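You operate a simulated robot arm through the tools that you are given. There is no shell and no other tool. Be economical: measure what you need, move in short steps, check, and stop when the job is done.

The job below is to be done with a simulated robot arm. You get a single attempt, and the scene is never put back.

JOB
Put a sticker on the red and green apples from the padded tray and pack both in the punnet.
Fine: one sticker each, none wasted, no bruises.

Only the result counts: the job must be done as asked and must still hold three seconds after the hand-in. Knocking over, shifting, dropping, spilling or breaking anything else fails it.

ROBOT AND FRAMES
A 7-joint arm with a vacuum gripper on a trunk, on a base that drives. Base frame: it is fixed to the floor where the robot stands at the start and does not move with it; the origin is under the middle of the robot, x ahead of it, y to its left, z up; the surface under the hand at the start is at about z = 783. Readings come in mm, rad, newtons and seconds.
Its first joint turns from -2.897 to 2.897 rad. Places, roughly: green feed button [500, 100, 900]; punnet [700, 300, 800]. Payload 1.06 kg.
Tool frame: the origin (TCP) lies in the middle of the cups' lips, and z points out of the cups. The gripper has 1 cup of 24 mm across, covering 24 by 24 mm (tool x, y); the bellows give 8 mm. With the vacuum on, a cup seals on a smooth face that it is pressed against (1 to 4 N); it does not hold porous or soft things. The pull reaches 23 N.
Orientation is that of the tool frame in the base frame, as a unit quaternion [x, y, z, w]. With the cups facing straight down, the tool's x points along the base's -x, its y along +y and its z along -z.

CONTROLS
- The arm moves only by the tool send_rows. Its arguments are lists of equal length, an entry for each row: "dp": the shift along the tool's x, y, z in units of 20 mm (1.0 is 20 mm), a list of three; "rot": the turn, a rotation vector about the tool's x, y, z in units of 8 degrees (1.0 is 8 degrees), a list of three; "valve": the vacuum: 1 switches it on, -1 off. In form: {"dp": [[dx, dy, dz], ...], "rot": [[ax, ay, az], ...], "valve": [valve, ...]}. A call has 1 to 12 rows; each row shifts and turns the commanded pose from where the row before left it, along the tool's axes as they then stand. A call with a number of a shift or a turn outside -1 to 1 is refused whole. Each row takes 0.2 s and may step no farther than 50 mm and 0.15 rad from the row before; otherwise, or with a gripper value out of range, the whole call is refused. A pose out of reach is approached as far as the arm can. The call stops where the force on the tool passes 40 N (or 10 N more than at its start, if that is more) or the arm is blocked; 0.2 s more then pass. The pull builds up within a second once a cup has sealed. Time passes only in rows, and 0.2 s behind the last, so rows that do not move give it time. It gives the time, the measured TCP pose, the force on the tool (base axes) and the pull of the vacuum at its end, in the units of the frame above (readings bear some noise), with the torque about the TCP (base axes, N m) and any sound that the robot's microphone picked up.
- Cameras (640 x 400 px; columns grow to the right, rows downward): "scene" is now at [172, 171.9, 1473.2]; the picture's right is [-0.47, -0.88, 0.00], its down [-0.62, 0.33, -0.71] and it looks along [0.63, -0.33, -0.71] (base axes); focal length 287 px, centre (320, 200). "wrist" rides on the gripper at [78, 19, -96] in the tool frame; the picture's right is [-0.24, 0.97, 0.00], its down [-0.71, -0.17, -0.69] and it looks along [-0.67, -0.16, 0.73] (tool axes); focal length 243 px, centre (320, 200). There is no depth. A picture from a camera that has moved, and an enlarged one, comes with that camera's place and axes in the base frame and with its lens.
- camera(camera): a new picture of that camera. It takes no simulated time.
- steer(legs): drives the robot by 1 to 6 legs, each [ahead, left, turn to the left] in mm, mm and rad, along the robot's own axes; the way and the turn of a leg run together, so that a leg with both is an arc; at most 1500 mm and 3.142 rad a leg. The arm and the cameras ride along, it lands a little off, and it stops where it bumps. It gives what a move gives.
- pan_tilt(pan, tilt): turns the head with the scene camera to pan (to the left, within 2.094 rad either way) and tilt (down, from -0.506 to 1.204), counted from straight ahead of the robot. It gives what a move gives.
- enlarge(camera, box): a new picture of the part [left, top, right, bottom] of that camera's present view, enlarged. It takes no simulated time.
- sign_off(): hands the job in; it is judged then, once.

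Work in short steps. Places have to be worked out from the pictures, the camera data and where the tool is seen: move nearer, look again, correct. Check each grasp and each placing, and mend what went wrong. You have 120 turns and 98 pictures in all, those below and enlarged ones among them. Switch the vacuum off and draw the arm clear of the work before you hand the job in, unless the task says otherwise; then end with one line.

The tools are called after "Request:" by a JSON object that holds its "fn" and its "kwargs". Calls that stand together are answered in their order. send_rows: Moves the arm, as the interface text tells. Its arguments: {"type":"object","properties":{"dp":{"type":"array","items":{"type":"array","items":{"type":"number"}}},"rot":{"type":"array","items":{"type":"array","items":{"type":"number"}}},"valve":{"type":"array","items":{"type":"number"}}},"required":["dp","rot","valve"]} The other tools are called the same way: steer (legs) drives the base; pan_tilt (pan, tilt) turns the head that bears the scene camera; camera (camera) takes a picture; enlarge (camera, box) takes an enlarged picture of a part of a camera's view; sign_off () hands the job in.

At the start:

```text
clock: 0.0
eef_pos: [583.0, -89.1, 1171.2]
ee_rot: [0.0, 1.0, 0.0, -0.001]
ft_force: [-0.6, 0.1, -0.5]
torque: [0.01, 0.01, -0.02]
pull: 0.0
robot x, y, heading: [0.6, 1.5, -0.0]
head pan, tilt: [-0.487, 0.784]
```

scene: 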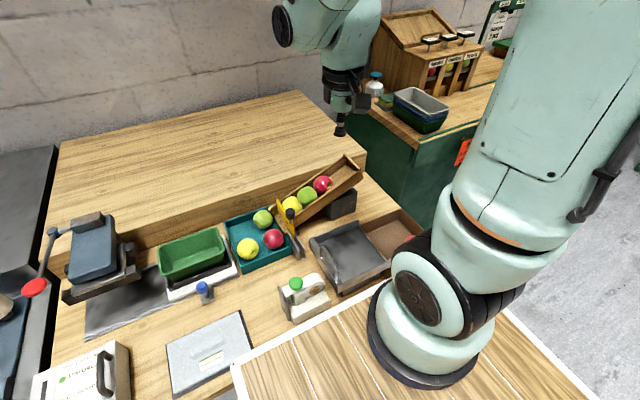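
wrist: 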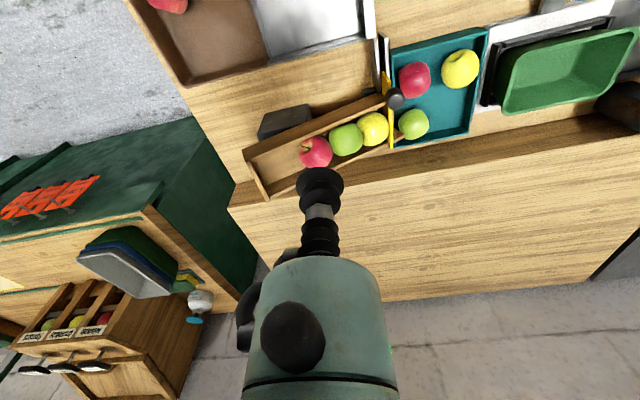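

I begin by studying the workplace in enlarged views of the scene.

Request:
{"fn": "enlarge", "kwargs": {"camera": "scene", "box": [220, 150, 440, 330]}}

Request:
{"fn": "enlarge", "kwargs": {"camera": "scene", "box": [20, 200, 340, 400]}}

Request:
{"fn": "enlarge", "kwargs": {"camera": "wrist", "box": [230, 0, 640, 220]}}

```text
2.22 times, centred on (330, 240) of scene
camera zoom: at [172.0, 171.9, 1473.2], right [-0.47, -0.88, 0.0], down [-0.62, 0.33, -0.71], along [0.63, -0.33, -0.71], focal length 637 px, centre (298, 111)
```

zoom: 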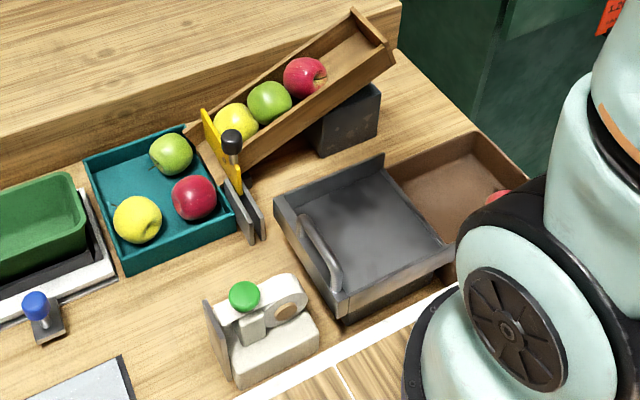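

```text
2.00 times, centred on (180, 300) of scene
camera zoom: at [172.0, 171.9, 1473.2], right [-0.47, -0.88, 0.0], down [-0.62, 0.33, -0.71], along [0.63, -0.33, -0.71], focal length 574 px, centre (600, 0)
```

zoom: 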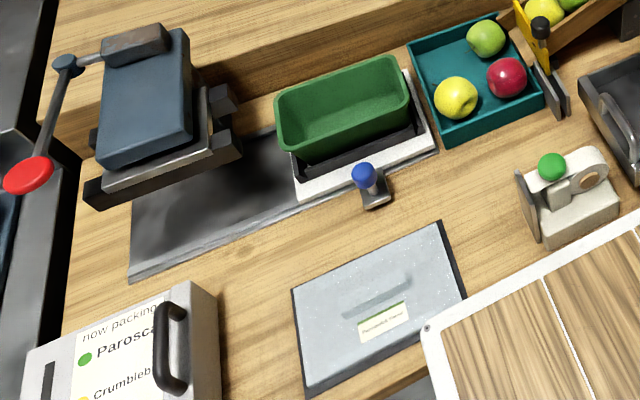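

```text
1.56 times, centred on (435, 110) of wrist
camera zoom: at [504.6, -72.1, 1266.8], right [0.24, 0.97, 0.0], down [0.71, -0.17, 0.69], along [0.67, -0.16, -0.73], focal length 379 px, centre (140, 340)
```

zoom: 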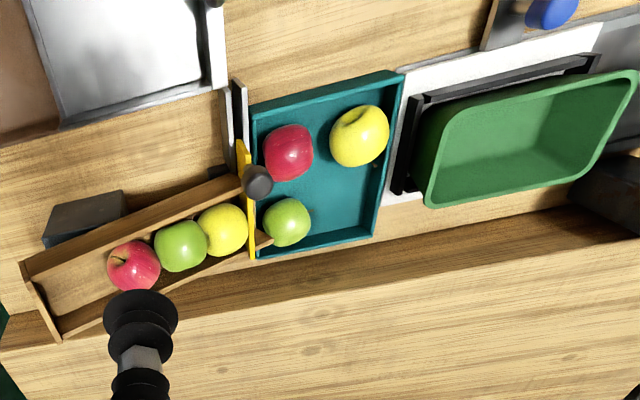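

I look at the rest of the bench by turning the head.

Request:
{"fn": "pan_tilt", "kwargs": {"pan": 0.5, "tilt": 0.9}}

Request:
{"fn": "camera", "kwargs": {"camera": "scene"}}

Request:
{"fn": "enlarge", "kwargs": {"camera": "scene", "box": [200, 200, 420, 340]}}

```text
clock: 1.3
eef_pos: [583.4, -90.4, 1171.3]
ee_rot: [0.0, 1.0, 0.001, 0.0]
ft_force: [-0.6, -0.8, -0.6]
torque: [-0.03, 0.0, 0.02]
pull: 0.0
robot x, y, heading: [-2.5, 1.1, 0.002]
head pan, tilt: [0.499, 0.901]
```

```text
92 pictures are left
camera scene: at [166.4, 246.2, 1464.0], right [0.48, -0.88, 0.0], down [-0.69, -0.37, -0.62], along [0.55, 0.3, -0.78], focal length 287 px, centre (320, 200)
```

scene: 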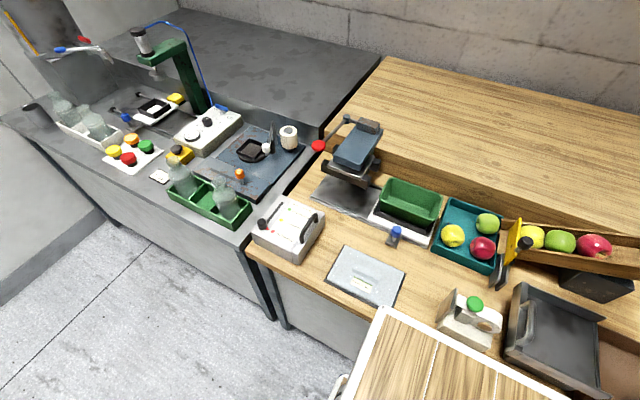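

```text
2.86 times, centred on (310, 270) of scene
camera zoom: at [166.4, 246.2, 1464.0], right [0.48, -0.88, 0.0], down [-0.69, -0.37, -0.62], along [0.55, 0.3, -0.78], focal length 819 px, centre (349, 0)
```

zoom: 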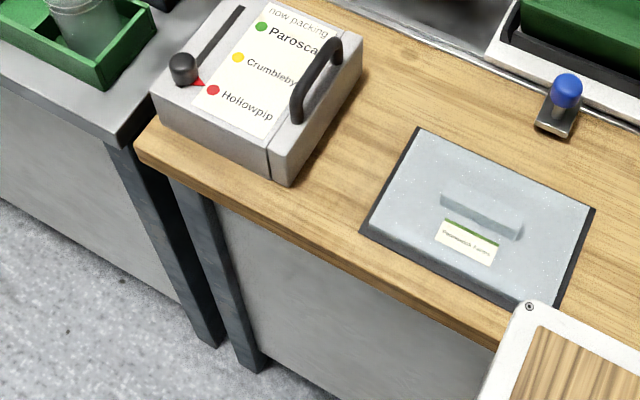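

Request:
{"fn": "enlarge", "kwargs": {"camera": "scene", "box": [410, 270, 530, 360]}}

Request:
{"fn": "enlarge", "kwargs": {"camera": "scene", "box": [310, 100, 450, 250]}}

Request:
{"fn": "enlarge", "kwargs": {"camera": "scene", "box": [430, 190, 640, 320]}}

Request:
{"fn": "enlarge", "kwargs": {"camera": "scene", "box": [340, 240, 420, 310]}}

```text
4.44 times, centred on (470, 315) of scene
camera zoom: at [166.4, 246.2, 1464.0], right [0.48, -0.88, 0.0], down [-0.69, -0.37, -0.62], along [0.55, 0.3, -0.78], focal length 1274 px, centre (-347, -311)
```

zoom: 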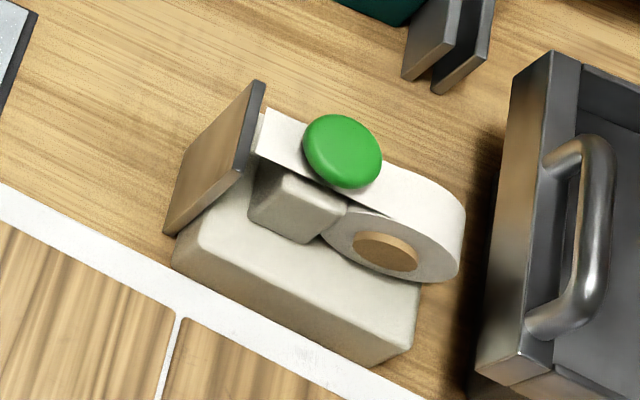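

```text
2.67 times, centred on (380, 175) of scene
camera zoom: at [166.4, 246.2, 1464.0], right [0.48, -0.88, 0.0], down [-0.69, -0.37, -0.62], along [0.55, 0.3, -0.78], focal length 765 px, centre (160, 267)
```

zoom: 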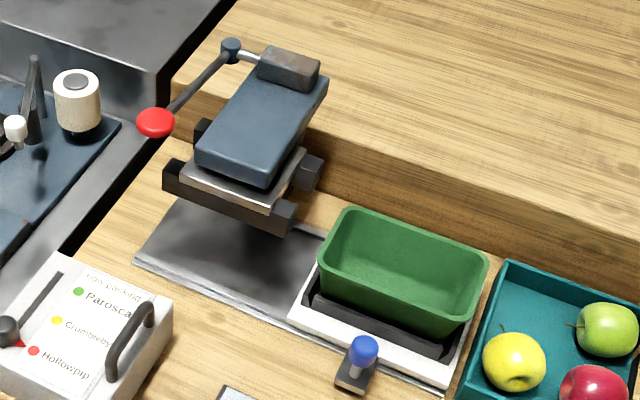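

```text
3.05 times, centred on (535, 255) of scene
camera zoom: at [166.4, 246.2, 1464.0], right [0.48, -0.88, 0.0], down [-0.69, -0.37, -0.62], along [0.55, 0.3, -0.78], focal length 874 px, centre (-335, 32)
```

zoom: 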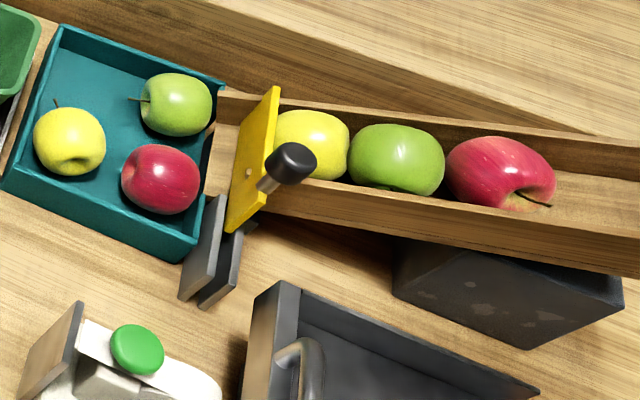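

```text
5.71 times, centred on (380, 275) of scene
camera zoom: at [166.4, 246.2, 1464.0], right [0.48, -0.88, 0.0], down [-0.69, -0.37, -0.62], along [0.55, 0.3, -0.78], focal length 1639 px, centre (-23, -229)
```

zoom: 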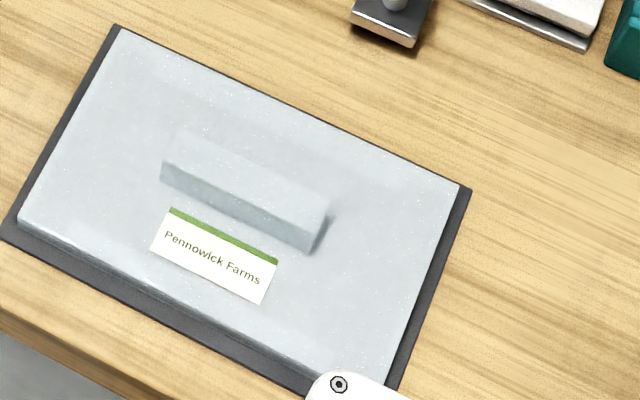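

The labeller's button is near [487, 69, 890] by triangulation. I bring the wrist camera above it, turned to see its outlet face.

Request:
{"fn": "send_rows", "kwargs": {"dp": [[0.346, 0.917, 0.546], [0.346, 0.917, 0.546], [0.346, 0.917, 0.546], [0.346, 0.917, 0.546], [0.346, 0.917, 0.546], [0.346, 0.917, 0.546], [0.346, 0.917, 0.546], [0.346, 0.917, 0.546], [0.346, 0.917, 0.546], [0.346, 0.917, 0.546], [0.346, 0.917, 0.546], [0.346, 0.917, 0.546]], "rot": [[0, 0, 0], [0, 0, 0], [0, 0, 0], [0, 0, 0], [0, 0, 0], [0, 0, 0], [0, 0, 0], [0, 0, 0], [0, 0, 0], [0, 0, 0], [0, 0, 0], [0, 0, 0]], "valve": [-1, -1, -1, -1, -1, -1, -1, -1, -1, -1, -1, -1]}}

Request:
{"fn": "camera", "kwargs": {"camera": "wrist"}}

Request:
{"fn": "send_rows", "kwargs": {"dp": [[0, 0, 0], [0, 0, 0], [0, 0, 0], [0, 0, 0], [0, 0, 0], [0, 0, 0], [0, 0, 0], [0, 0, 0], [0, 0, 0], [0, 0, 0], [0, 0, 0], [0, 0, 0]], "rot": [[0, 0, 0.9375], [0, 0, 0.9375], [0, 0, 0.9375], [0, 0, 0.9375], [0, 0, 0.9375], [0, 0, 0.9375], [0, 0, 0.9375], [0, 0, 0.9375], [0, 0, 0.9375], [0, 0, 0.9375], [0, 0, 0.9375], [0, 0, 0.9375]], "valve": [-1, -1, -1, -1, -1, -1, -1, -1, -1, -1, -1, -1]}}

Request:
{"fn": "camera", "kwargs": {"camera": "wrist"}}

```text
clock: 3.9
eef_pos: [499.1, 130.7, 1039.3]
ee_rot: [0.0, 1.0, 0.0, 0.0]
ft_force: [0.2, -0.3, -0.1]
torque: [-0.01, -0.01, 0.03]
pull: 0.0
robot x, y, heading: [-0.8, 0.9, 0.003]
head pan, tilt: [0.499, 0.901]
```

```text
86 pictures are left
camera wrist: at [420.8, 147.9, 1134.9], right [0.24, 0.97, 0.0], down [0.71, -0.17, 0.69], along [0.67, -0.16, -0.73], focal length 243 px, centre (320, 200)
```

wrist: 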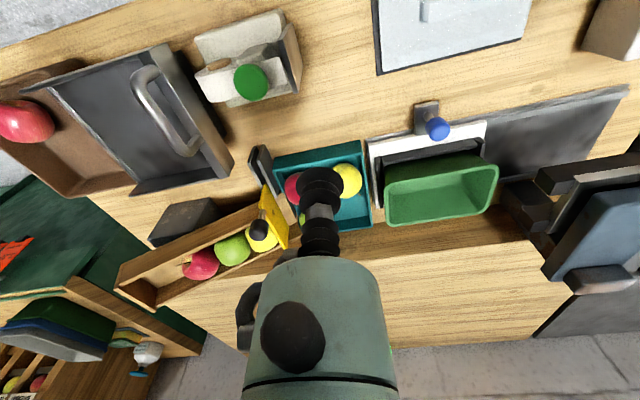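

```text
clock: 6.5
eef_pos: [500.1, 127.6, 1041.4]
ee_rot: [0.709, 0.706, 0.0, -0.001]
ft_force: [0.2, -0.2, 0.5]
torque: [0.03, -0.02, 0.02]
pull: 0.2
robot x, y, heading: [-2.8, 2.1, -0.002]
head pan, tilt: [0.499, 0.901]
```

```text
85 pictures are left
camera wrist: at [519.0, 206.5, 1136.3], right [0.97, -0.24, 0.0], down [-0.17, -0.71, 0.68], along [-0.16, -0.67, -0.73], focal length 243 px, centre (320, 200)
```

wrist: 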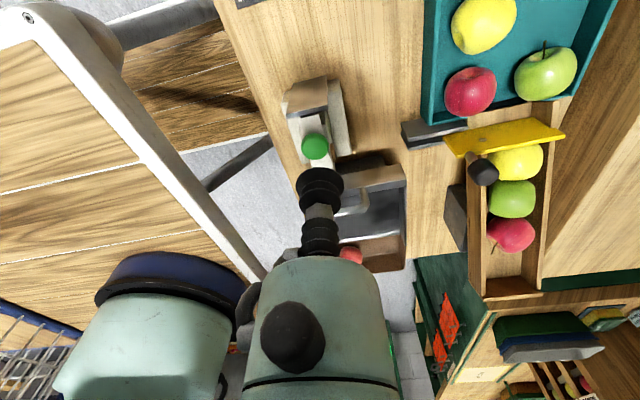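

Request:
{"fn": "enlarge", "kwargs": {"camera": "wrist", "box": [260, 60, 380, 180]}}

Request:
{"fn": "enlarge", "kwargs": {"camera": "wrist", "box": [400, 0, 640, 150]}}

```text
3.33 times, centred on (320, 120) of wrist
camera zoom: at [519.0, 206.5, 1136.3], right [0.97, -0.24, 0.0], down [-0.17, -0.71, 0.68], along [-0.16, -0.67, -0.73], focal length 809 px, centre (320, 467)
```

zoom: 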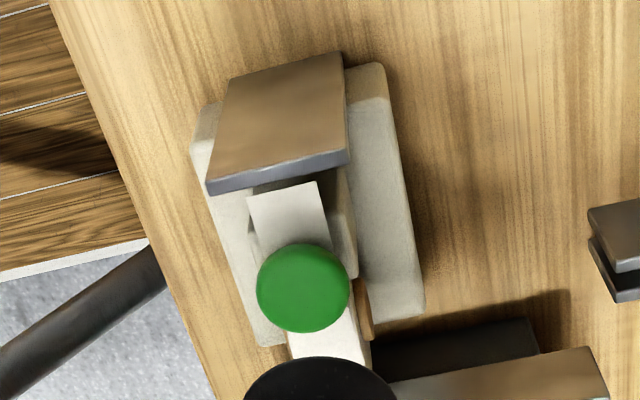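

```text
2.67 times, centred on (520, 75) of wrist
camera zoom: at [519.0, 206.5, 1136.3], right [0.97, -0.24, 0.0], down [-0.17, -0.71, 0.68], along [-0.16, -0.67, -0.73], focal length 647 px, centre (-213, 533)
```

zoom: 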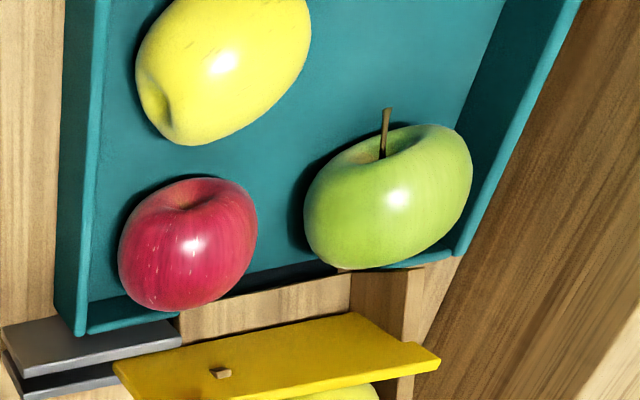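

The label web ends just behind the tilted plate, and the button top is at about [480, 66, 893]. I hover over it and look.

Request:
{"fn": "send_rows", "kwargs": {"dp": [[-0.385, -0.125, 0.75], [-0.385, -0.125, 0.75], [-0.385, -0.125, 0.75], [-0.385, -0.125, 0.75], [-0.385, -0.125, 0.75], [-0.385, -0.125, 0.75], [-0.385, -0.125, 0.75], [-0.385, -0.125, 0.75], [0, 0, 0]], "rot": [[0, 0, 0], [0, 0, 0], [0, 0, 0], [0, 0, 0], [0, 0, 0], [0, 0, 0], [0, 0, 0], [0, 0, 0], [0, 0, 0]], "valve": [-1, -1, -1, -1, -1, -1, -1, -1, -1]}}

Request:
{"fn": "camera", "kwargs": {"camera": "wrist"}}

Request:
{"fn": "camera", "kwargs": {"camera": "scene"}}

```text
clock: 8.5
eef_pos: [481.2, 68.3, 919.8]
ee_rot: [0.707, 0.707, -0.001, 0.0]
ft_force: [-1.2, 0.0, 0.2]
torque: [0.01, 0.02, 0.01]
pull: 0.1
robot x, y, heading: [-0.2, -1.5, 0.001]
head pan, tilt: [0.499, 0.901]
```

```text
82 pictures are left
camera wrist: at [498.9, 144.9, 1015.1], right [0.97, -0.24, 0.0], down [-0.17, -0.71, 0.69], along [-0.16, -0.67, -0.73], focal length 243 px, centre (320, 200)
```

wrist: 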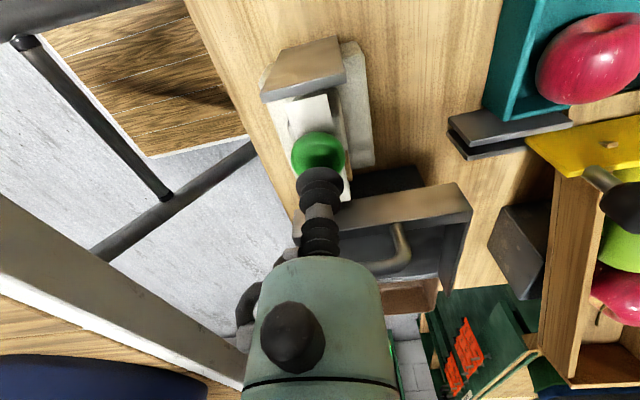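

```text
81 pictures are left
camera scene: at [166.3, 246.3, 1464.0], right [0.48, -0.88, 0.0], down [-0.69, -0.38, -0.62], along [0.55, 0.3, -0.78], focal length 287 px, centre (320, 200)
```

scene: 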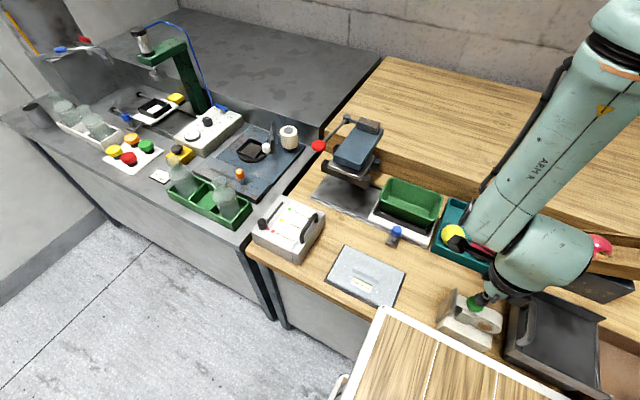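

The cup is over the button. I lower it slowly and watch the force.

Request:
{"fn": "send_rows", "kwargs": {"dp": [[0.1, 0, 0.4], [0, 0, 0.4], [0, 0, 0.2], [0, 0, 0.2], [0, 0, 0.1]], "rot": [[0, 0, 0], [0, 0, 0], [0, 0, 0], [0, 0, 0], [0, 0, 0]], "valve": [-1, -1, -1, -1, -1]}}

```text
clock: 9.7
eef_pos: [480.4, 70.8, 894.0]
ee_rot: [0.707, 0.707, 0.0, 0.0]
ft_force: [-0.1, -1.0, 1.8]
torque: [0.02, 0.01, 0.02]
pull: 0.0
robot x, y, heading: [-1.1, -0.3, -0.002]
head pan, tilt: [0.499, 0.901]
```

Contact starts at about z = 894. I press on in small steps.

Request:
{"fn": "send_rows", "kwargs": {"dp": [[0, 0, 0.1], [0, 0, 0.1], [0, 0, 0.1]], "rot": [[0, 0, 0], [0, 0, 0], [0, 0, 0]], "valve": [-1, -1, -1]}}

Request:
{"fn": "enlarge", "kwargs": {"camera": "wrist", "box": [240, 20, 400, 180]}}

```text
clock: 10.5
eef_pos: [481.3, 70.7, 887.8]
ee_rot: [0.707, 0.707, 0.0, 0.0]
ft_force: [0.7, -0.2, 2.7]
torque: [0.0, -0.02, -0.02]
pull: 0.0
robot x, y, heading: [-3.8, -2.3, 0.001]
head pan, tilt: [0.499, 0.901]
heard: click
```

```text
2.50 times, centred on (320, 100) of wrist
camera zoom: at [499.1, 147.3, 983.5], right [0.97, -0.24, 0.0], down [-0.17, -0.71, 0.69], along [-0.16, -0.67, -0.73], focal length 606 px, centre (320, 450)
```

zoom: 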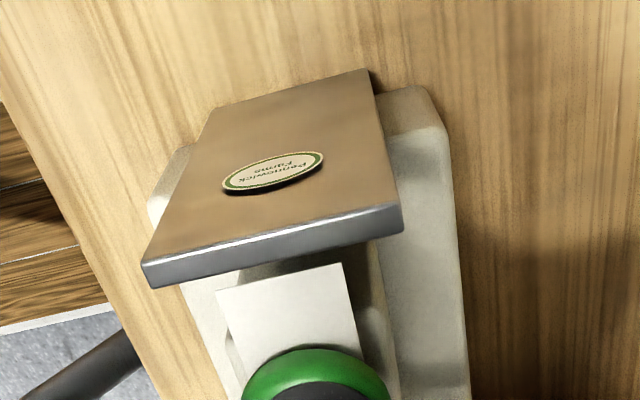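

It clicked, and one sticker now sits face out on the near-vertical plate (about [480, 109, 860], facing +y). I lift off and go above the red apple (about [672, 58, 829]) for a close look.

Request:
{"fn": "send_rows", "kwargs": {"dp": [[0, 0, -1], [0, 0, -1], [0, 0, -1], [0, 0, -1], [0, 0.9, -1], [0, 1, 0], [0, 1, 0], [-0.1, 1, 0], [-0.1, 1, 0], [-0.1, 1, 0], [-0.1, 1, 0], [-0.2, 1, 0]], "rot": [[0, 0, 0], [0, 0, 0], [0, 0, 0], [0, 0, 0], [0, 0, 0], [0, 0, 0], [0, 0, 0], [0, 0, 0], [0, 0, 0], [0, 0, 0], [0, 0, 0], [0, 0, 0]], "valve": [-1, -1, -1, -1, -1, -1, -1, -1, -1, -1, -1, -1]}}

Request:
{"fn": "send_rows", "kwargs": {"dp": [[0, 0.9, 0], [0, 0.8, 0], [0, 0, 0]], "rot": [[0, 0, 0], [0, 0, 0], [0, 0, 0]], "valve": [-1, -1, -1]}}

Request:
{"fn": "camera", "kwargs": {"camera": "wrist"}}

```text
clock: 13.1
eef_pos: [636.9, 58.4, 989.3]
ee_rot: [0.708, 0.707, 0.0, 0.001]
ft_force: [0.5, -0.5, 0.8]
torque: [-0.02, 0.02, -0.04]
pull: 0.0
robot x, y, heading: [-2.4, -0.7, -0.002]
head pan, tilt: [0.499, 0.901]
```

```text
clock: 13.9
eef_pos: [671.8, 57.2, 990.2]
ee_rot: [0.707, 0.707, 0.0, -0.001]
ft_force: [0.3, -0.9, -0.9]
torque: [0.0, 0.0, -0.01]
pull: 0.1
robot x, y, heading: [-1.4, 1.1, -0.006]
head pan, tilt: [0.499, 0.901]
```

```text
79 pictures are left
camera wrist: at [690.6, 134.5, 1083.9], right [0.97, -0.24, 0.0], down [-0.17, -0.71, 0.69], along [-0.16, -0.67, -0.73], focal length 243 px, centre (320, 200)
```

wrist: 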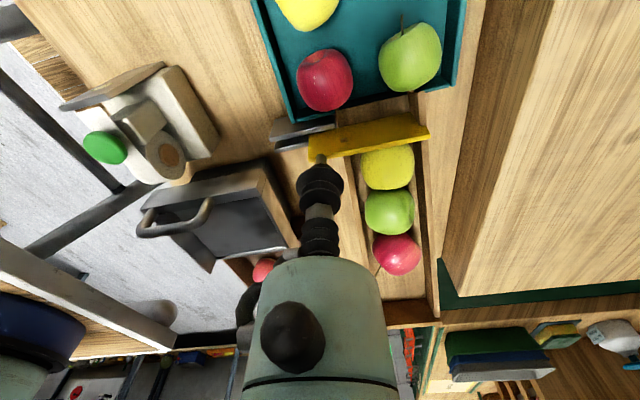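

Request:
{"fn": "enlarge", "kwargs": {"camera": "wrist", "box": [250, 0, 470, 150]}}

Request:
{"fn": "camera", "kwargs": {"camera": "scene"}}

```text
2.67 times, centred on (360, 75) of wrist
camera zoom: at [690.6, 134.5, 1083.9], right [0.97, -0.24, 0.0], down [-0.17, -0.71, 0.69], along [-0.16, -0.67, -0.73], focal length 647 px, centre (213, 533)
```

zoom: 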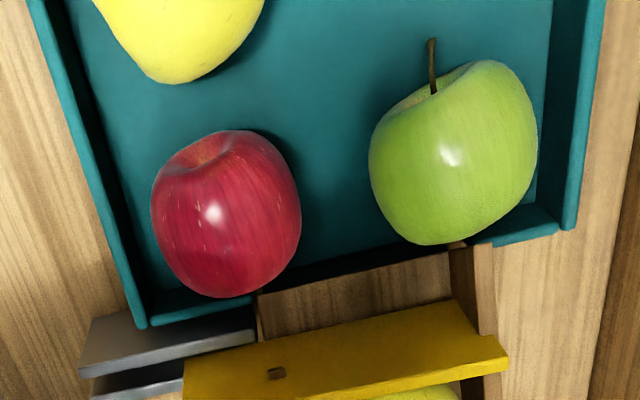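

```text
77 pictures are left
camera scene: at [166.4, 246.3, 1464.0], right [0.48, -0.88, 0.0], down [-0.69, -0.38, -0.62], along [0.55, 0.3, -0.78], focal length 287 px, centre (320, 200)
```

scene: 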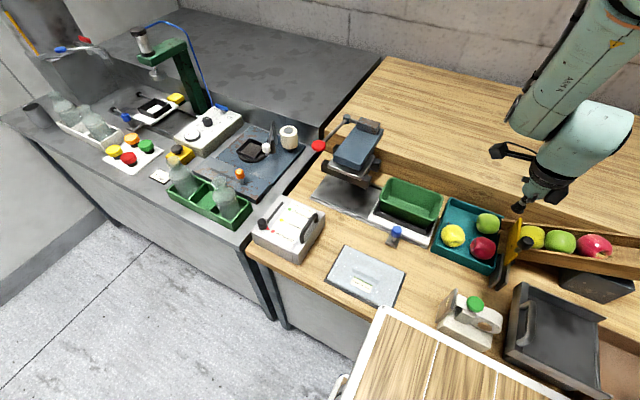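

The red apple lies on its side, centred near [676, 56, 821] with a smooth flank up. I centre the cup, go down to just above it and look again.

Request:
{"fn": "send_rows", "kwargs": {"dp": [[-0.05, 0.23, 1], [0, 0, 1], [0, 0, 1], [0, 0, 1], [0, 0, 1], [0, 0, 0.5], [0, 0, 0]], "rot": [[0, 0, 0], [0, 0, 0], [0, 0, 0], [0, 0, 0], [0, 0, 0], [0, 0, 0], [0, 0, 0]], "valve": [-1, -1, -1, -1, -1, -1, -1]}}

Request:
{"fn": "camera", "kwargs": {"camera": "wrist"}}

Request:
{"fn": "enlarge", "kwargs": {"camera": "scene", "box": [420, 150, 600, 280]}}

```text
clock: 15.5
eef_pos: [676.0, 56.4, 879.5]
ee_rot: [0.707, 0.707, 0.0, 0.0]
ft_force: [0.0, -0.2, 0.7]
torque: [0.0, -0.02, 0.0]
pull: 0.0
robot x, y, heading: [2.1, 0.5, 0.005]
head pan, tilt: [0.499, 0.901]
```

```text
76 pictures are left
camera wrist: at [695.6, 133.9, 973.7], right [0.97, -0.24, 0.0], down [-0.17, -0.71, 0.69], along [-0.16, -0.67, -0.73], focal length 243 px, centre (320, 200)
```

wrist: 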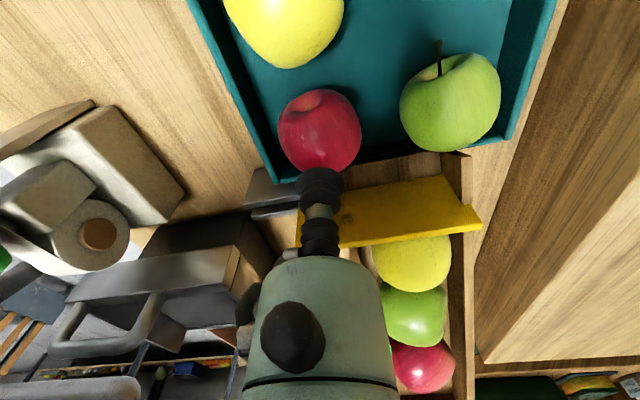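

```text
3.08 times, centred on (510, 215) of scene
camera zoom: at [166.4, 246.3, 1464.0], right [0.48, -0.88, 0.0], down [-0.69, -0.38, -0.62], along [0.55, 0.3, -0.78], focal length 882 px, centre (-265, 154)
```

zoom: 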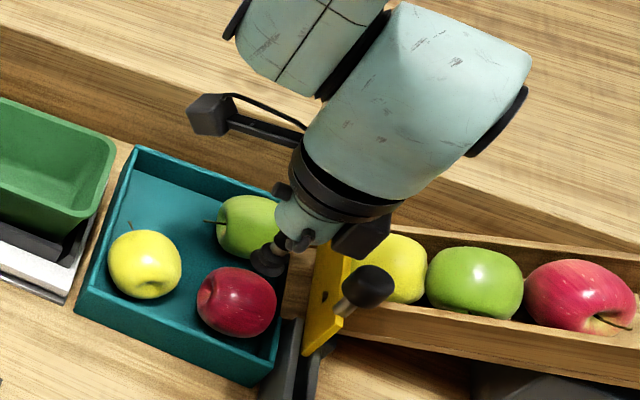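

The apple centre checks out at [677, 57]. I switch on the vacuum and creep down on it.

Request:
{"fn": "send_rows", "kwargs": {"dp": [[0, 0.03, 0.6], [0, 0, 0.4], [0, 0, 0.15], [0, 0, 0.1], [0, 0, 0.1]], "rot": [[0, 0, 0], [0, 0, 0], [0, 0, 0], [0, 0, 0], [0, 0, 0]], "valve": [1, 1, 1, 1, 1]}}

```text
clock: 16.7
eef_pos: [678.4, 56.9, 851.2]
ee_rot: [0.707, 0.707, 0.0, 0.0]
ft_force: [0.0, 0.5, -0.3]
torque: [0.03, -0.01, -0.02]
pull: 0.1
robot x, y, heading: [3.5, -0.3, -0.007]
head pan, tilt: [0.499, 0.901]
```

Request:
{"fn": "send_rows", "kwargs": {"dp": [[0, 0, 0.1], [0, 0, 0.1]], "rot": [[0, 0, 0], [0, 0, 0]], "valve": [1, 1]}}

Request:
{"fn": "enlarge", "kwargs": {"camera": "wrist", "box": [250, 80, 400, 220]}}

```text
clock: 17.3
eef_pos: [676.9, 58.0, 847.5]
ee_rot: [0.707, 0.707, 0.0, 0.0]
ft_force: [-0.5, 0.0, -0.4]
torque: [0.03, 0.01, -0.01]
pull: 22.6
robot x, y, heading: [-2.7, 2.6, -0.001]
head pan, tilt: [0.499, 0.901]
```

```text
2.86 times, centred on (325, 150) of wrist
camera zoom: at [696.2, 134.3, 942.3], right [0.97, -0.24, 0.0], down [-0.17, -0.71, 0.69], along [-0.16, -0.67, -0.73], focal length 693 px, centre (306, 343)
```

zoom: 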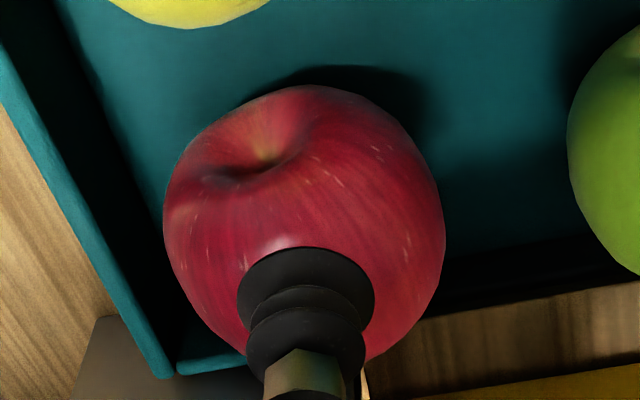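

Sealed with a full pull of 22.6 N. I lift gently, straight up, then carry it to a waiting spot at +y of the plate.

Request:
{"fn": "send_rows", "kwargs": {"dp": [[0, 0, -0.2], [0, 0, -0.3], [0, 0, -0.5], [0, 0, -0.8], [0, 0, -1], [0, 0, -1], [0, 0, -1], [0, 0, -1], [0, 0, 0]], "rot": [[0, 0, 0], [0, 0, 0], [0, 0, 0], [0, 0, 0], [0, 0, 0], [0, 0, 0], [0, 0, 0], [0, 0, 0], [0, 0, 0]], "valve": [1, 1, 1, 1, 1, 1, 1, 1, 1]}}

Request:
{"fn": "send_rows", "kwargs": {"dp": [[0.55, -0.82, 0], [0.55, -0.82, 0], [0.55, -0.82, 0], [0.55, -0.82, 0], [0.55, -0.82, 0], [0.55, -0.82, 0], [0.55, -0.82, 0], [0.55, -0.82, 0], [0.55, -0.82, 0], [0.55, -0.82, 0], [0.55, -0.82, 0], [0.55, -0.82, 0]], "rot": [[0, 0, 0], [0, 0, 0], [0, 0, 0], [0, 0, 0], [0, 0, 0], [0, 0, 0], [0, 0, 0], [0, 0, 0], [0, 0, 0], [0, 0, 0], [0, 0, 0], [0, 0, 0]], "valve": [1, 1, 1, 1, 1, 1, 1, 1, 1, 1, 1, 1]}}

Request:
{"fn": "send_rows", "kwargs": {"dp": [[0, 0, 0], [0, 0, 0], [0, 0, 0], [0, 0, 0], [0, 0, 0], [0, 0, 0], [0, 0, 0], [0, 0, 0], [0, 0, 0], [0, 0, 0]], "rot": [[0, 0, -1], [0, 0, -1], [0, 0, -1], [0, 0, -1], [0, 0, -1], [0, 0, -1], [0, 0, -1], [0, 0, -1], [0, 0, -1], [0, 0, 0]], "valve": [1, 1, 1, 1, 1, 1, 1, 1, 1, 1]}}

Request:
{"fn": "camera", "kwargs": {"camera": "wrist"}}

Request:
{"fn": "enlarge", "kwargs": {"camera": "scene", "box": [380, 180, 580, 360]}}

```text
clock: 19.3
eef_pos: [678.1, 55.7, 964.7]
ee_rot: [0.707, 0.707, 0.0, 0.0]
ft_force: [0.7, 0.0, -0.3]
torque: [-0.01, 0.03, 0.01]
pull: 22.7
robot x, y, heading: [-3.0, 0.8, 0.001]
head pan, tilt: [0.499, 0.901]
```

```text
clock: 21.9
eef_pos: [481.8, 189.5, 965.0]
ee_rot: [0.707, 0.708, 0.0, 0.0]
ft_force: [-0.5, 0.9, -1.3]
torque: [-0.01, -0.02, 0.01]
pull: 23.0
robot x, y, heading: [0.4, -1.2, 0.002]
head pan, tilt: [0.499, 0.901]
```

```text
clock: 24.1
eef_pos: [479.4, 190.0, 964.2]
ee_rot: [0.156, 0.988, 0.0, 0.0]
ft_force: [-0.8, 0.3, -1.3]
torque: [0.02, 0.0, 0.02]
pull: 22.5
robot x, y, heading: [-2.0, 1.2, 0.002]
head pan, tilt: [0.499, 0.901]
```

```text
73 pictures are left
camera wrist: at [411.3, 229.8, 1059.2], right [0.52, 0.85, 0.0], down [0.62, -0.38, 0.68], along [0.58, -0.36, -0.73], focal length 243 px, centre (320, 200)
```

wrist: 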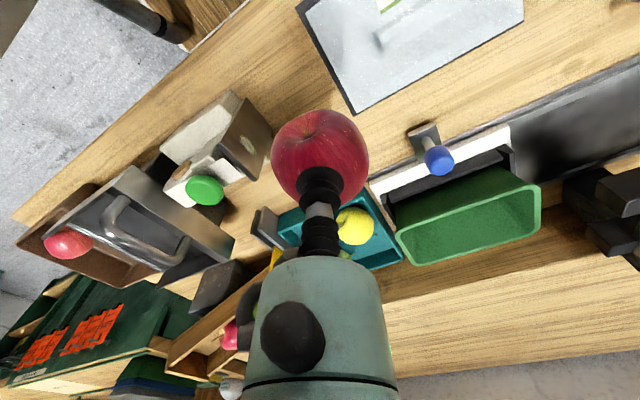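

```text
2.22 times, centred on (480, 270) of scene
camera zoom: at [166.4, 246.3, 1464.0], right [0.48, -0.88, 0.0], down [-0.69, -0.38, -0.62], along [0.55, 0.3, -0.78], focal length 637 px, centre (-36, 44)
```

zoom: 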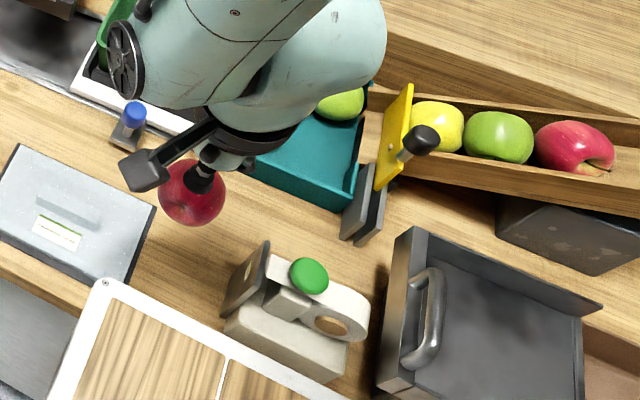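

Request:
{"fn": "enlarge", "kwargs": {"camera": "wrist", "box": [150, 70, 390, 220]}}

Request:
{"fn": "enlarge", "kwargs": {"camera": "scene", "box": [430, 275, 510, 335]}}

```text
2.67 times, centred on (270, 145) of wrist
camera zoom: at [411.3, 229.8, 1059.2], right [0.52, 0.85, 0.0], down [0.62, -0.38, 0.68], along [0.58, -0.36, -0.73], focal length 647 px, centre (453, 347)
```

zoom: 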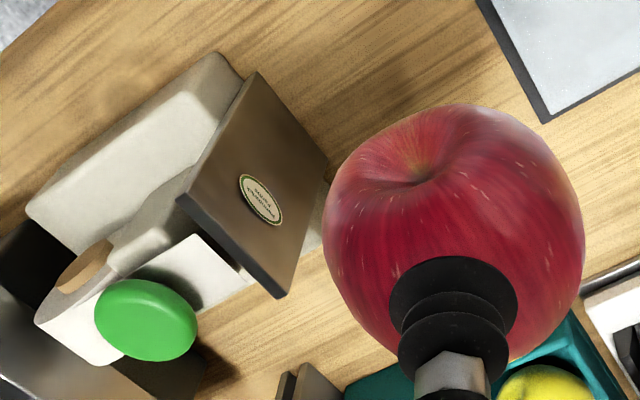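

```text
6.67 times, centred on (470, 305) of scene
camera zoom: at [166.4, 246.3, 1464.0], right [0.48, -0.88, 0.0], down [-0.69, -0.38, -0.62], along [0.55, 0.3, -0.78], focal length 1912 px, centre (-680, -500)
```

zoom: 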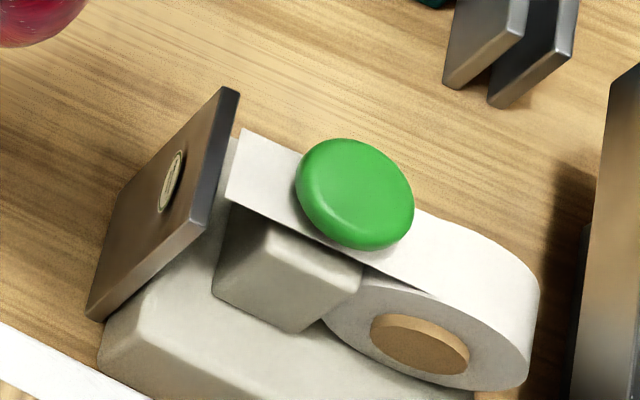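

Sticker at about [480, 107, 855] on a vertical plate; the apple (about 58 mm) has its flank toward it. I lower to sticker height and move up to a few mm short.

Request:
{"fn": "send_rows", "kwargs": {"dp": [[0, 0, 1], [0, 0, 1], [0, 0, 1], [0, 0, 1], [-0.25, -0.77, 0.05], [-0.25, -0.77, 0], [-0.124, -0.38, 0], [0, 0, 0]], "rot": [[0, 0, 0], [0, 0, 0], [0, 0, 0], [0, 0, 0], [0, 0, 0], [0, 0, 0], [0, 0, 0], [0, 0, 0]], "valve": [1, 1, 1, 1, 1, 1, 1, 1]}}

Request:
{"fn": "enlarge", "kwargs": {"camera": "wrist", "box": [200, 70, 400, 220]}}

Request:
{"fn": "enlarge", "kwargs": {"camera": "scene", "box": [410, 255, 510, 335]}}

```text
clock: 25.9
eef_pos: [480.7, 148.3, 881.6]
ee_rot: [0.157, 0.988, 0.0, -0.001]
ft_force: [0.1, 0.4, -1.4]
torque: [0.01, 0.01, 0.0]
pull: 22.6
robot x, y, heading: [1.1, -3.1, 0.005]
head pan, tilt: [0.499, 0.901]
```

```text
2.67 times, centred on (300, 145) of wrist
camera zoom: at [411.8, 189.5, 977.0], right [0.52, 0.85, 0.0], down [0.62, -0.38, 0.68], along [0.58, -0.36, -0.73], focal length 647 px, centre (373, 347)
```

zoom: 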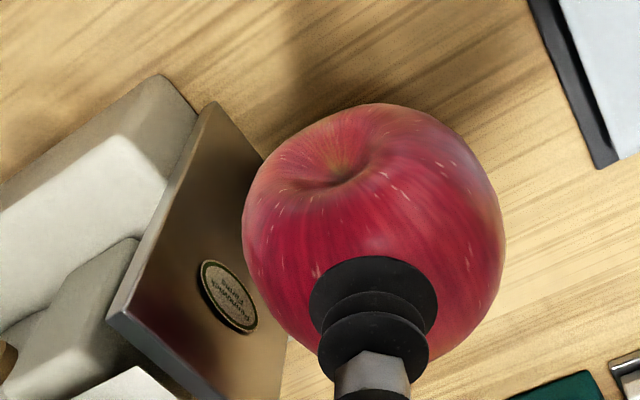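

```text
5.00 times, centred on (460, 295) of scene
camera zoom: at [166.4, 246.3, 1464.0], right [0.48, -0.88, 0.0], down [-0.69, -0.38, -0.62], along [0.55, 0.3, -0.78], focal length 1434 px, centre (-380, -275)
```

zoom: 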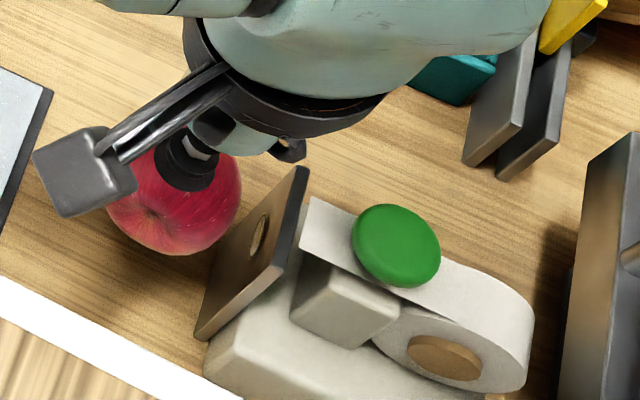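

Aligned. I close in slowly with force readings.

Request:
{"fn": "send_rows", "kwargs": {"dp": [[-0.062, -0.19, 0], [-0.062, -0.19, 0], [-0.031, -0.095, 0]], "rot": [[0, 0, 0], [0, 0, 0], [0, 0, 0]], "valve": [1, 1, 1]}}

Request:
{"fn": "enlarge", "kwargs": {"camera": "wrist", "box": [200, 70, 400, 220]}}

```text
clock: 26.7
eef_pos: [479.5, 138.4, 881.2]
ee_rot: [0.157, 0.988, 0.0, -0.001]
ft_force: [0.3, 0.3, -1.2]
torque: [0.02, 0.02, 0.0]
pull: 22.9
robot x, y, heading: [1.2, -0.3, -0.003]
head pan, tilt: [0.499, 0.901]
```

```text
2.67 times, centred on (300, 145) of wrist
camera zoom: at [411.7, 179.8, 977.6], right [0.52, 0.85, 0.0], down [0.62, -0.38, 0.69], along [0.58, -0.36, -0.73], focal length 647 px, centre (373, 347)
```

zoom: 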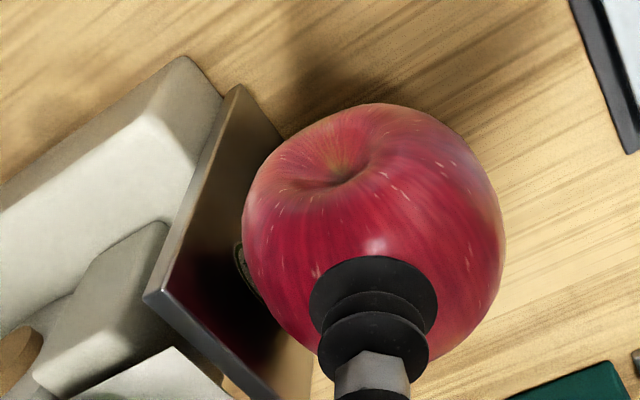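

Request:
{"fn": "send_rows", "kwargs": {"dp": [[-0.023, -0.071, 0], [-0.023, -0.071, 0]], "rot": [[0, 0, 0], [0, 0, 0]], "valve": [1, 1]}}

```text
clock: 27.3
eef_pos: [481.1, 134.9, 881.0]
ee_rot: [0.156, 0.988, 0.0, 0.0]
ft_force: [-0.6, 0.6, -1.2]
torque: [0.02, 0.01, 0.01]
pull: 23.1
robot x, y, heading: [-2.9, -0.4, 0.002]
head pan, tilt: [0.499, 0.901]
```

Request:
{"fn": "send_rows", "kwargs": {"dp": [[-0.023, -0.071, 0], [-0.016, -0.048, 0]], "rot": [[0, 0, 0], [0, 0, 0]], "valve": [1, 1]}}

Request:
{"fn": "enlarge", "kwargs": {"camera": "wrist", "box": [200, 70, 400, 220]}}

```text
clock: 27.9
eef_pos: [481.7, 134.1, 882.8]
ee_rot: [0.157, 0.988, 0.0, 0.0]
ft_force: [0.0, 4.2, 0.8]
torque: [0.08, 0.0, -0.03]
pull: 22.4
robot x, y, heading: [-1.9, -3.8, -0.0]
head pan, tilt: [0.499, 0.901]
```

```text
2.67 times, centred on (300, 145) of wrist
camera zoom: at [412.0, 175.4, 977.7], right [0.52, 0.85, 0.0], down [0.62, -0.38, 0.69], along [0.58, -0.36, -0.73], focal length 647 px, centre (373, 347)
```

zoom: 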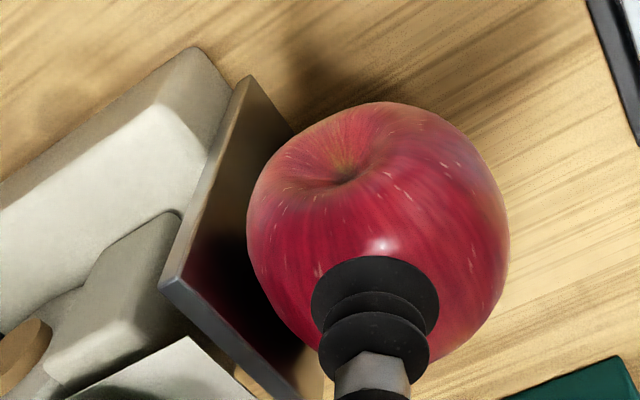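

Contact with about 4 N. I draw back and see whether the sticker moved over.

Request:
{"fn": "send_rows", "kwargs": {"dp": [[0, 0, 0], [0.062, 0.19, 0], [0.15, 0.48, 0], [0.31, 0.95, 0], [0.31, 0.95, 0], [0, 0, 0]], "rot": [[0, 0, 0], [0, 0, 0], [0, 0, 0], [0, 0, 0], [0, 0, 0], [0, 0, 0]], "valve": [1, 1, 1, 1, 1, 1]}}

Request:
{"fn": "enlarge", "kwargs": {"camera": "wrist", "box": [150, 70, 390, 220]}}

Request:
{"fn": "enlarge", "kwargs": {"camera": "scene", "box": [390, 225, 510, 335]}}

```text
clock: 29.3
eef_pos: [480.9, 186.7, 883.3]
ee_rot: [0.156, 0.988, 0.0, 0.0]
ft_force: [-0.6, 0.0, -1.5]
torque: [0.03, 0.0, -0.01]
pull: 22.8
robot x, y, heading: [-2.3, -1.3, 0.002]
head pan, tilt: [0.499, 0.901]
```

```text
2.67 times, centred on (270, 145) of wrist
camera zoom: at [411.9, 228.5, 978.1], right [0.52, 0.85, 0.0], down [0.62, -0.38, 0.69], along [0.58, -0.36, -0.73], focal length 647 px, centre (453, 347)
```

zoom: 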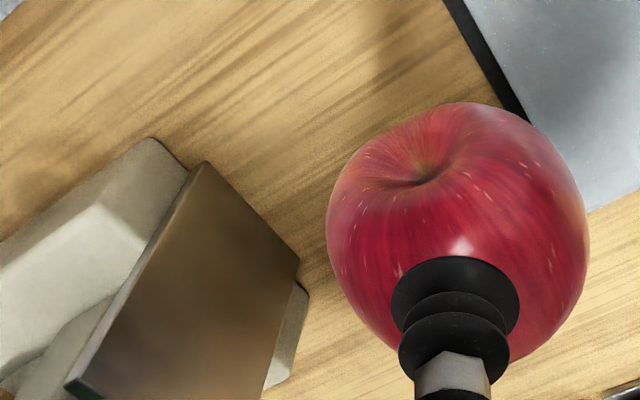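

```text
3.64 times, centred on (450, 280) of scene
camera zoom: at [166.4, 246.3, 1464.0], right [0.48, -0.88, 0.0], down [-0.69, -0.38, -0.62], along [0.55, 0.3, -0.78], focal length 1043 px, centre (-153, -91)
```

zoom: 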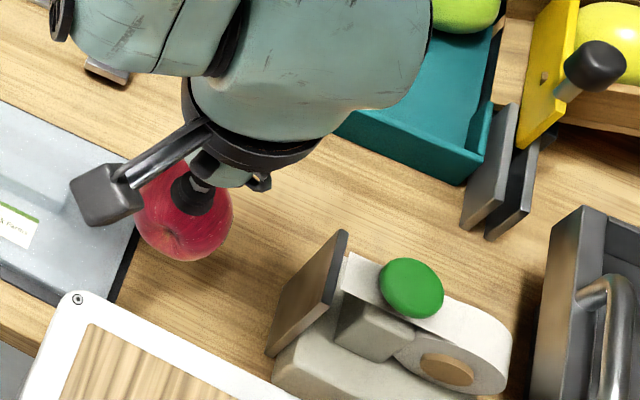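

The plate is empty, so the sticker is on the apple's −y flank. I raise it and carry it toward the punnet, stopping short for a look.

Request:
{"fn": "send_rows", "kwargs": {"dp": [[0, 0, -0.5], [0, 0, -1], [0, 0, -1], [0, 0, -1], [-0.6, 0.6, -1], [-0.8, 0.8, -0.5], [-0.8, 0.8, 0], [-0.8, 0.8, 0], [-0.8, 0.8, 0], [-0.8, 0.8, 0], [-0.8, 0.8, 0], [0, 0, 0]], "rot": [[0, 0, 0], [0, 0, 0], [0, 0, 0], [0, 0, 0], [0, 0, 0], [0, 0, 0], [0, 0, 0], [0, 0, 0], [0, 0, 0], [0, 0, 0], [0, 0, 0], [0, 0, 0]], "valve": [1, 1, 1, 1, 1, 1, 1, 1, 1, 1, 1, 1]}}

Request:
{"fn": "camera", "kwargs": {"camera": "wrist"}}

Request:
{"fn": "enlarge", "kwargs": {"camera": "scene", "box": [300, 100, 520, 260]}}

```text
clock: 31.9
eef_pos: [617.9, 255.7, 982.8]
ee_rot: [0.156, 0.988, 0.001, 0.0]
ft_force: [0.3, -0.5, 0.0]
torque: [0.02, -0.02, 0.04]
pull: 22.9
robot x, y, heading: [-3.3, 2.8, -0.0]
head pan, tilt: [0.499, 0.901]
```

```text
63 pictures are left
camera wrist: at [549.0, 297.4, 1077.3], right [0.52, 0.85, 0.0], down [0.62, -0.38, 0.69], along [0.58, -0.36, -0.73], focal length 243 px, centre (320, 200)
```

wrist: 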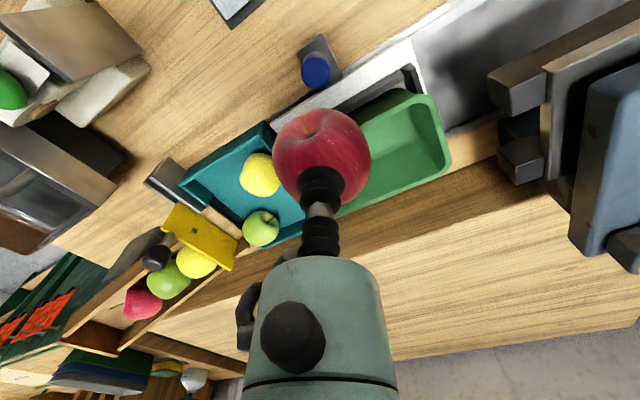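

```text
2.50 times, centred on (410, 180) of scene
camera zoom: at [166.3, 246.3, 1464.0], right [0.48, -0.88, 0.0], down [-0.69, -0.38, -0.62], along [0.55, 0.3, -0.78], focal length 717 px, centre (95, 250)
```

zoom: 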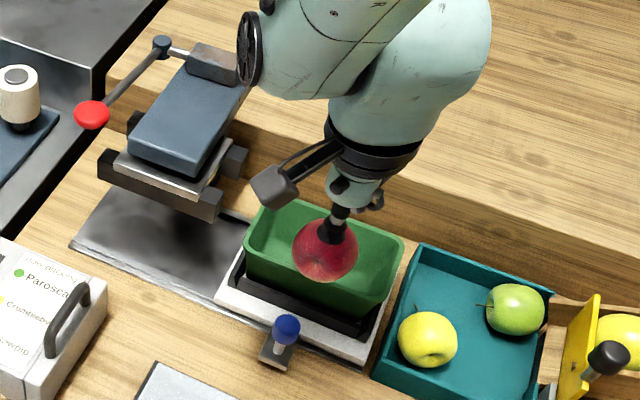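

Punnet rim spans about x 652–757, y 188–335 at z≈860. The red apple goes in the +y half, so I move to [705, 297] above it and check.

Request:
{"fn": "send_rows", "kwargs": {"dp": [[-0.7, 0.66, 0], [-0.7, 0.66, 0], [-0.7, 0.66, 0], [-0.7, 0.66, 0], [-0.7, 0.66, 0], [0, 0, 1], [0, 0, 1], [0, 0, 0]], "rot": [[0, 0, 0], [0, 0, 0], [0, 0, 0], [0, 0, 0], [0, 0, 0], [0, 0, 0], [0, 0, 0], [0, 0, 0]], "valve": [1, 1, 1, 1, 1, 1, 1, 1]}}

Request:
{"fn": "camera", "kwargs": {"camera": "wrist"}}

Request:
{"fn": "enlarge", "kwargs": {"camera": "scene", "box": [320, 110, 480, 260]}}

```text
clock: 33.7
eef_pos: [701.6, 297.6, 942.8]
ee_rot: [0.156, 0.988, -0.001, 0.0]
ft_force: [0.5, 0.3, -1.3]
torque: [0.01, -0.01, 0.0]
pull: 23.2
robot x, y, heading: [-1.0, -2.7, 0.003]
head pan, tilt: [0.499, 0.901]
```

```text
61 pictures are left
camera wrist: at [633.3, 339.0, 1037.2], right [0.52, 0.85, 0.0], down [0.62, -0.38, 0.69], along [0.58, -0.36, -0.73], focal length 243 px, centre (320, 200)
```

wrist: 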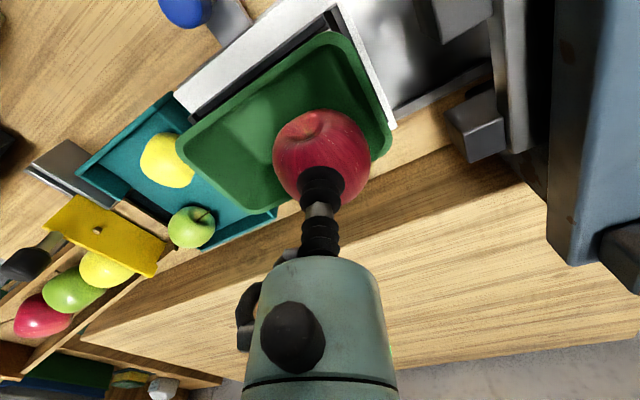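

```text
2.67 times, centred on (400, 185) of scene
camera zoom: at [166.4, 246.3, 1464.0], right [0.48, -0.88, 0.0], down [-0.69, -0.38, -0.62], along [0.55, 0.3, -0.78], focal length 765 px, centre (107, 240)
```

zoom: 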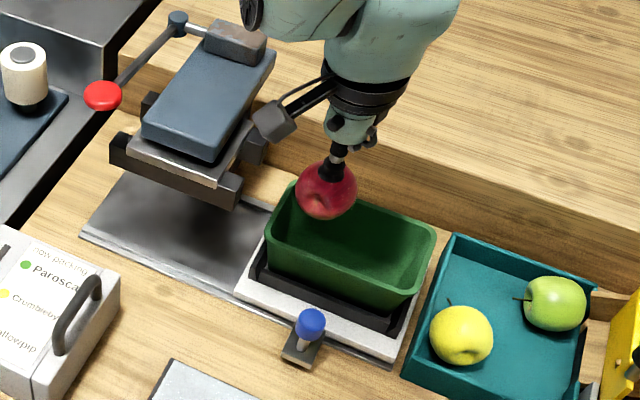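

Refined rim: x 660–757, y 190–328. I shift to [718, 291] and lower in toward the floor.

Request:
{"fn": "send_rows", "kwargs": {"dp": [[-0.43, -0.03, 0], [-0.43, -0.03, 0], [0, 0, 1], [0, 0, 1], [0, 0, 0.6], [0, 0, 0]], "rot": [[0, 0, 0], [0, 0, 0], [0, 0, 0], [0, 0, 0], [0, 0, 0], [0, 0, 0]], "valve": [1, 1, 1, 1, 1, 1]}}

Request:
{"fn": "camera", "kwargs": {"camera": "wrist"}}

Request:
{"fn": "enlarge", "kwargs": {"camera": "scene", "box": [340, 140, 460, 250]}}

```text
clock: 35.1
eef_pos: [718.6, 292.0, 889.3]
ee_rot: [0.156, 0.988, 0.0, 0.0]
ft_force: [0.0, -0.3, -1.0]
torque: [-0.03, 0.0, 0.01]
pull: 22.7
robot x, y, heading: [-3.2, 0.1, 0.0]
head pan, tilt: [0.499, 0.901]
```

```text
59 pictures are left
camera wrist: at [651.3, 332.5, 984.8], right [0.52, 0.85, 0.0], down [0.62, -0.38, 0.69], along [0.58, -0.36, -0.73], focal length 243 px, centre (320, 200)
```

wrist: 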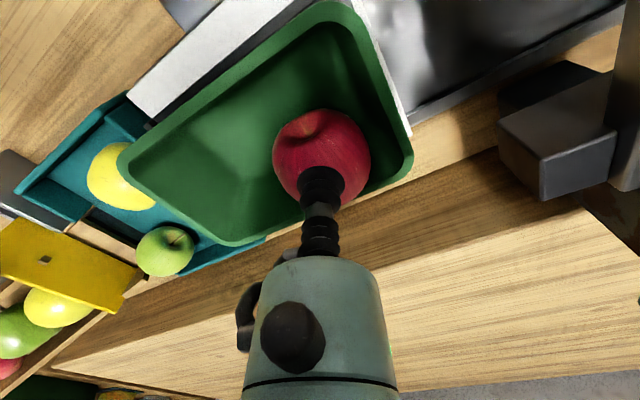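

```text
3.64 times, centred on (400, 195) of scene
camera zoom: at [166.4, 246.3, 1464.0], right [0.48, -0.88, 0.0], down [-0.69, -0.38, -0.62], along [0.55, 0.3, -0.78], focal length 1043 px, centre (29, 218)
```

zoom: 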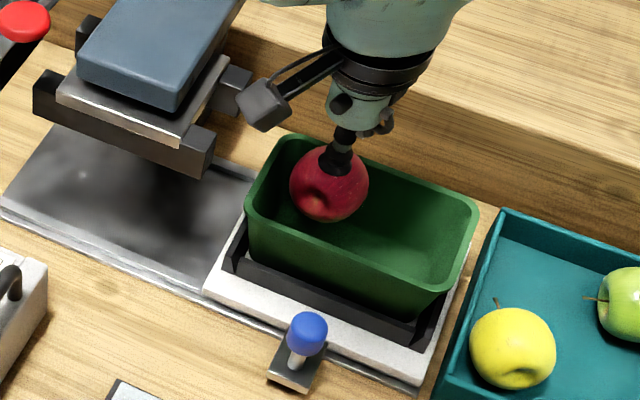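

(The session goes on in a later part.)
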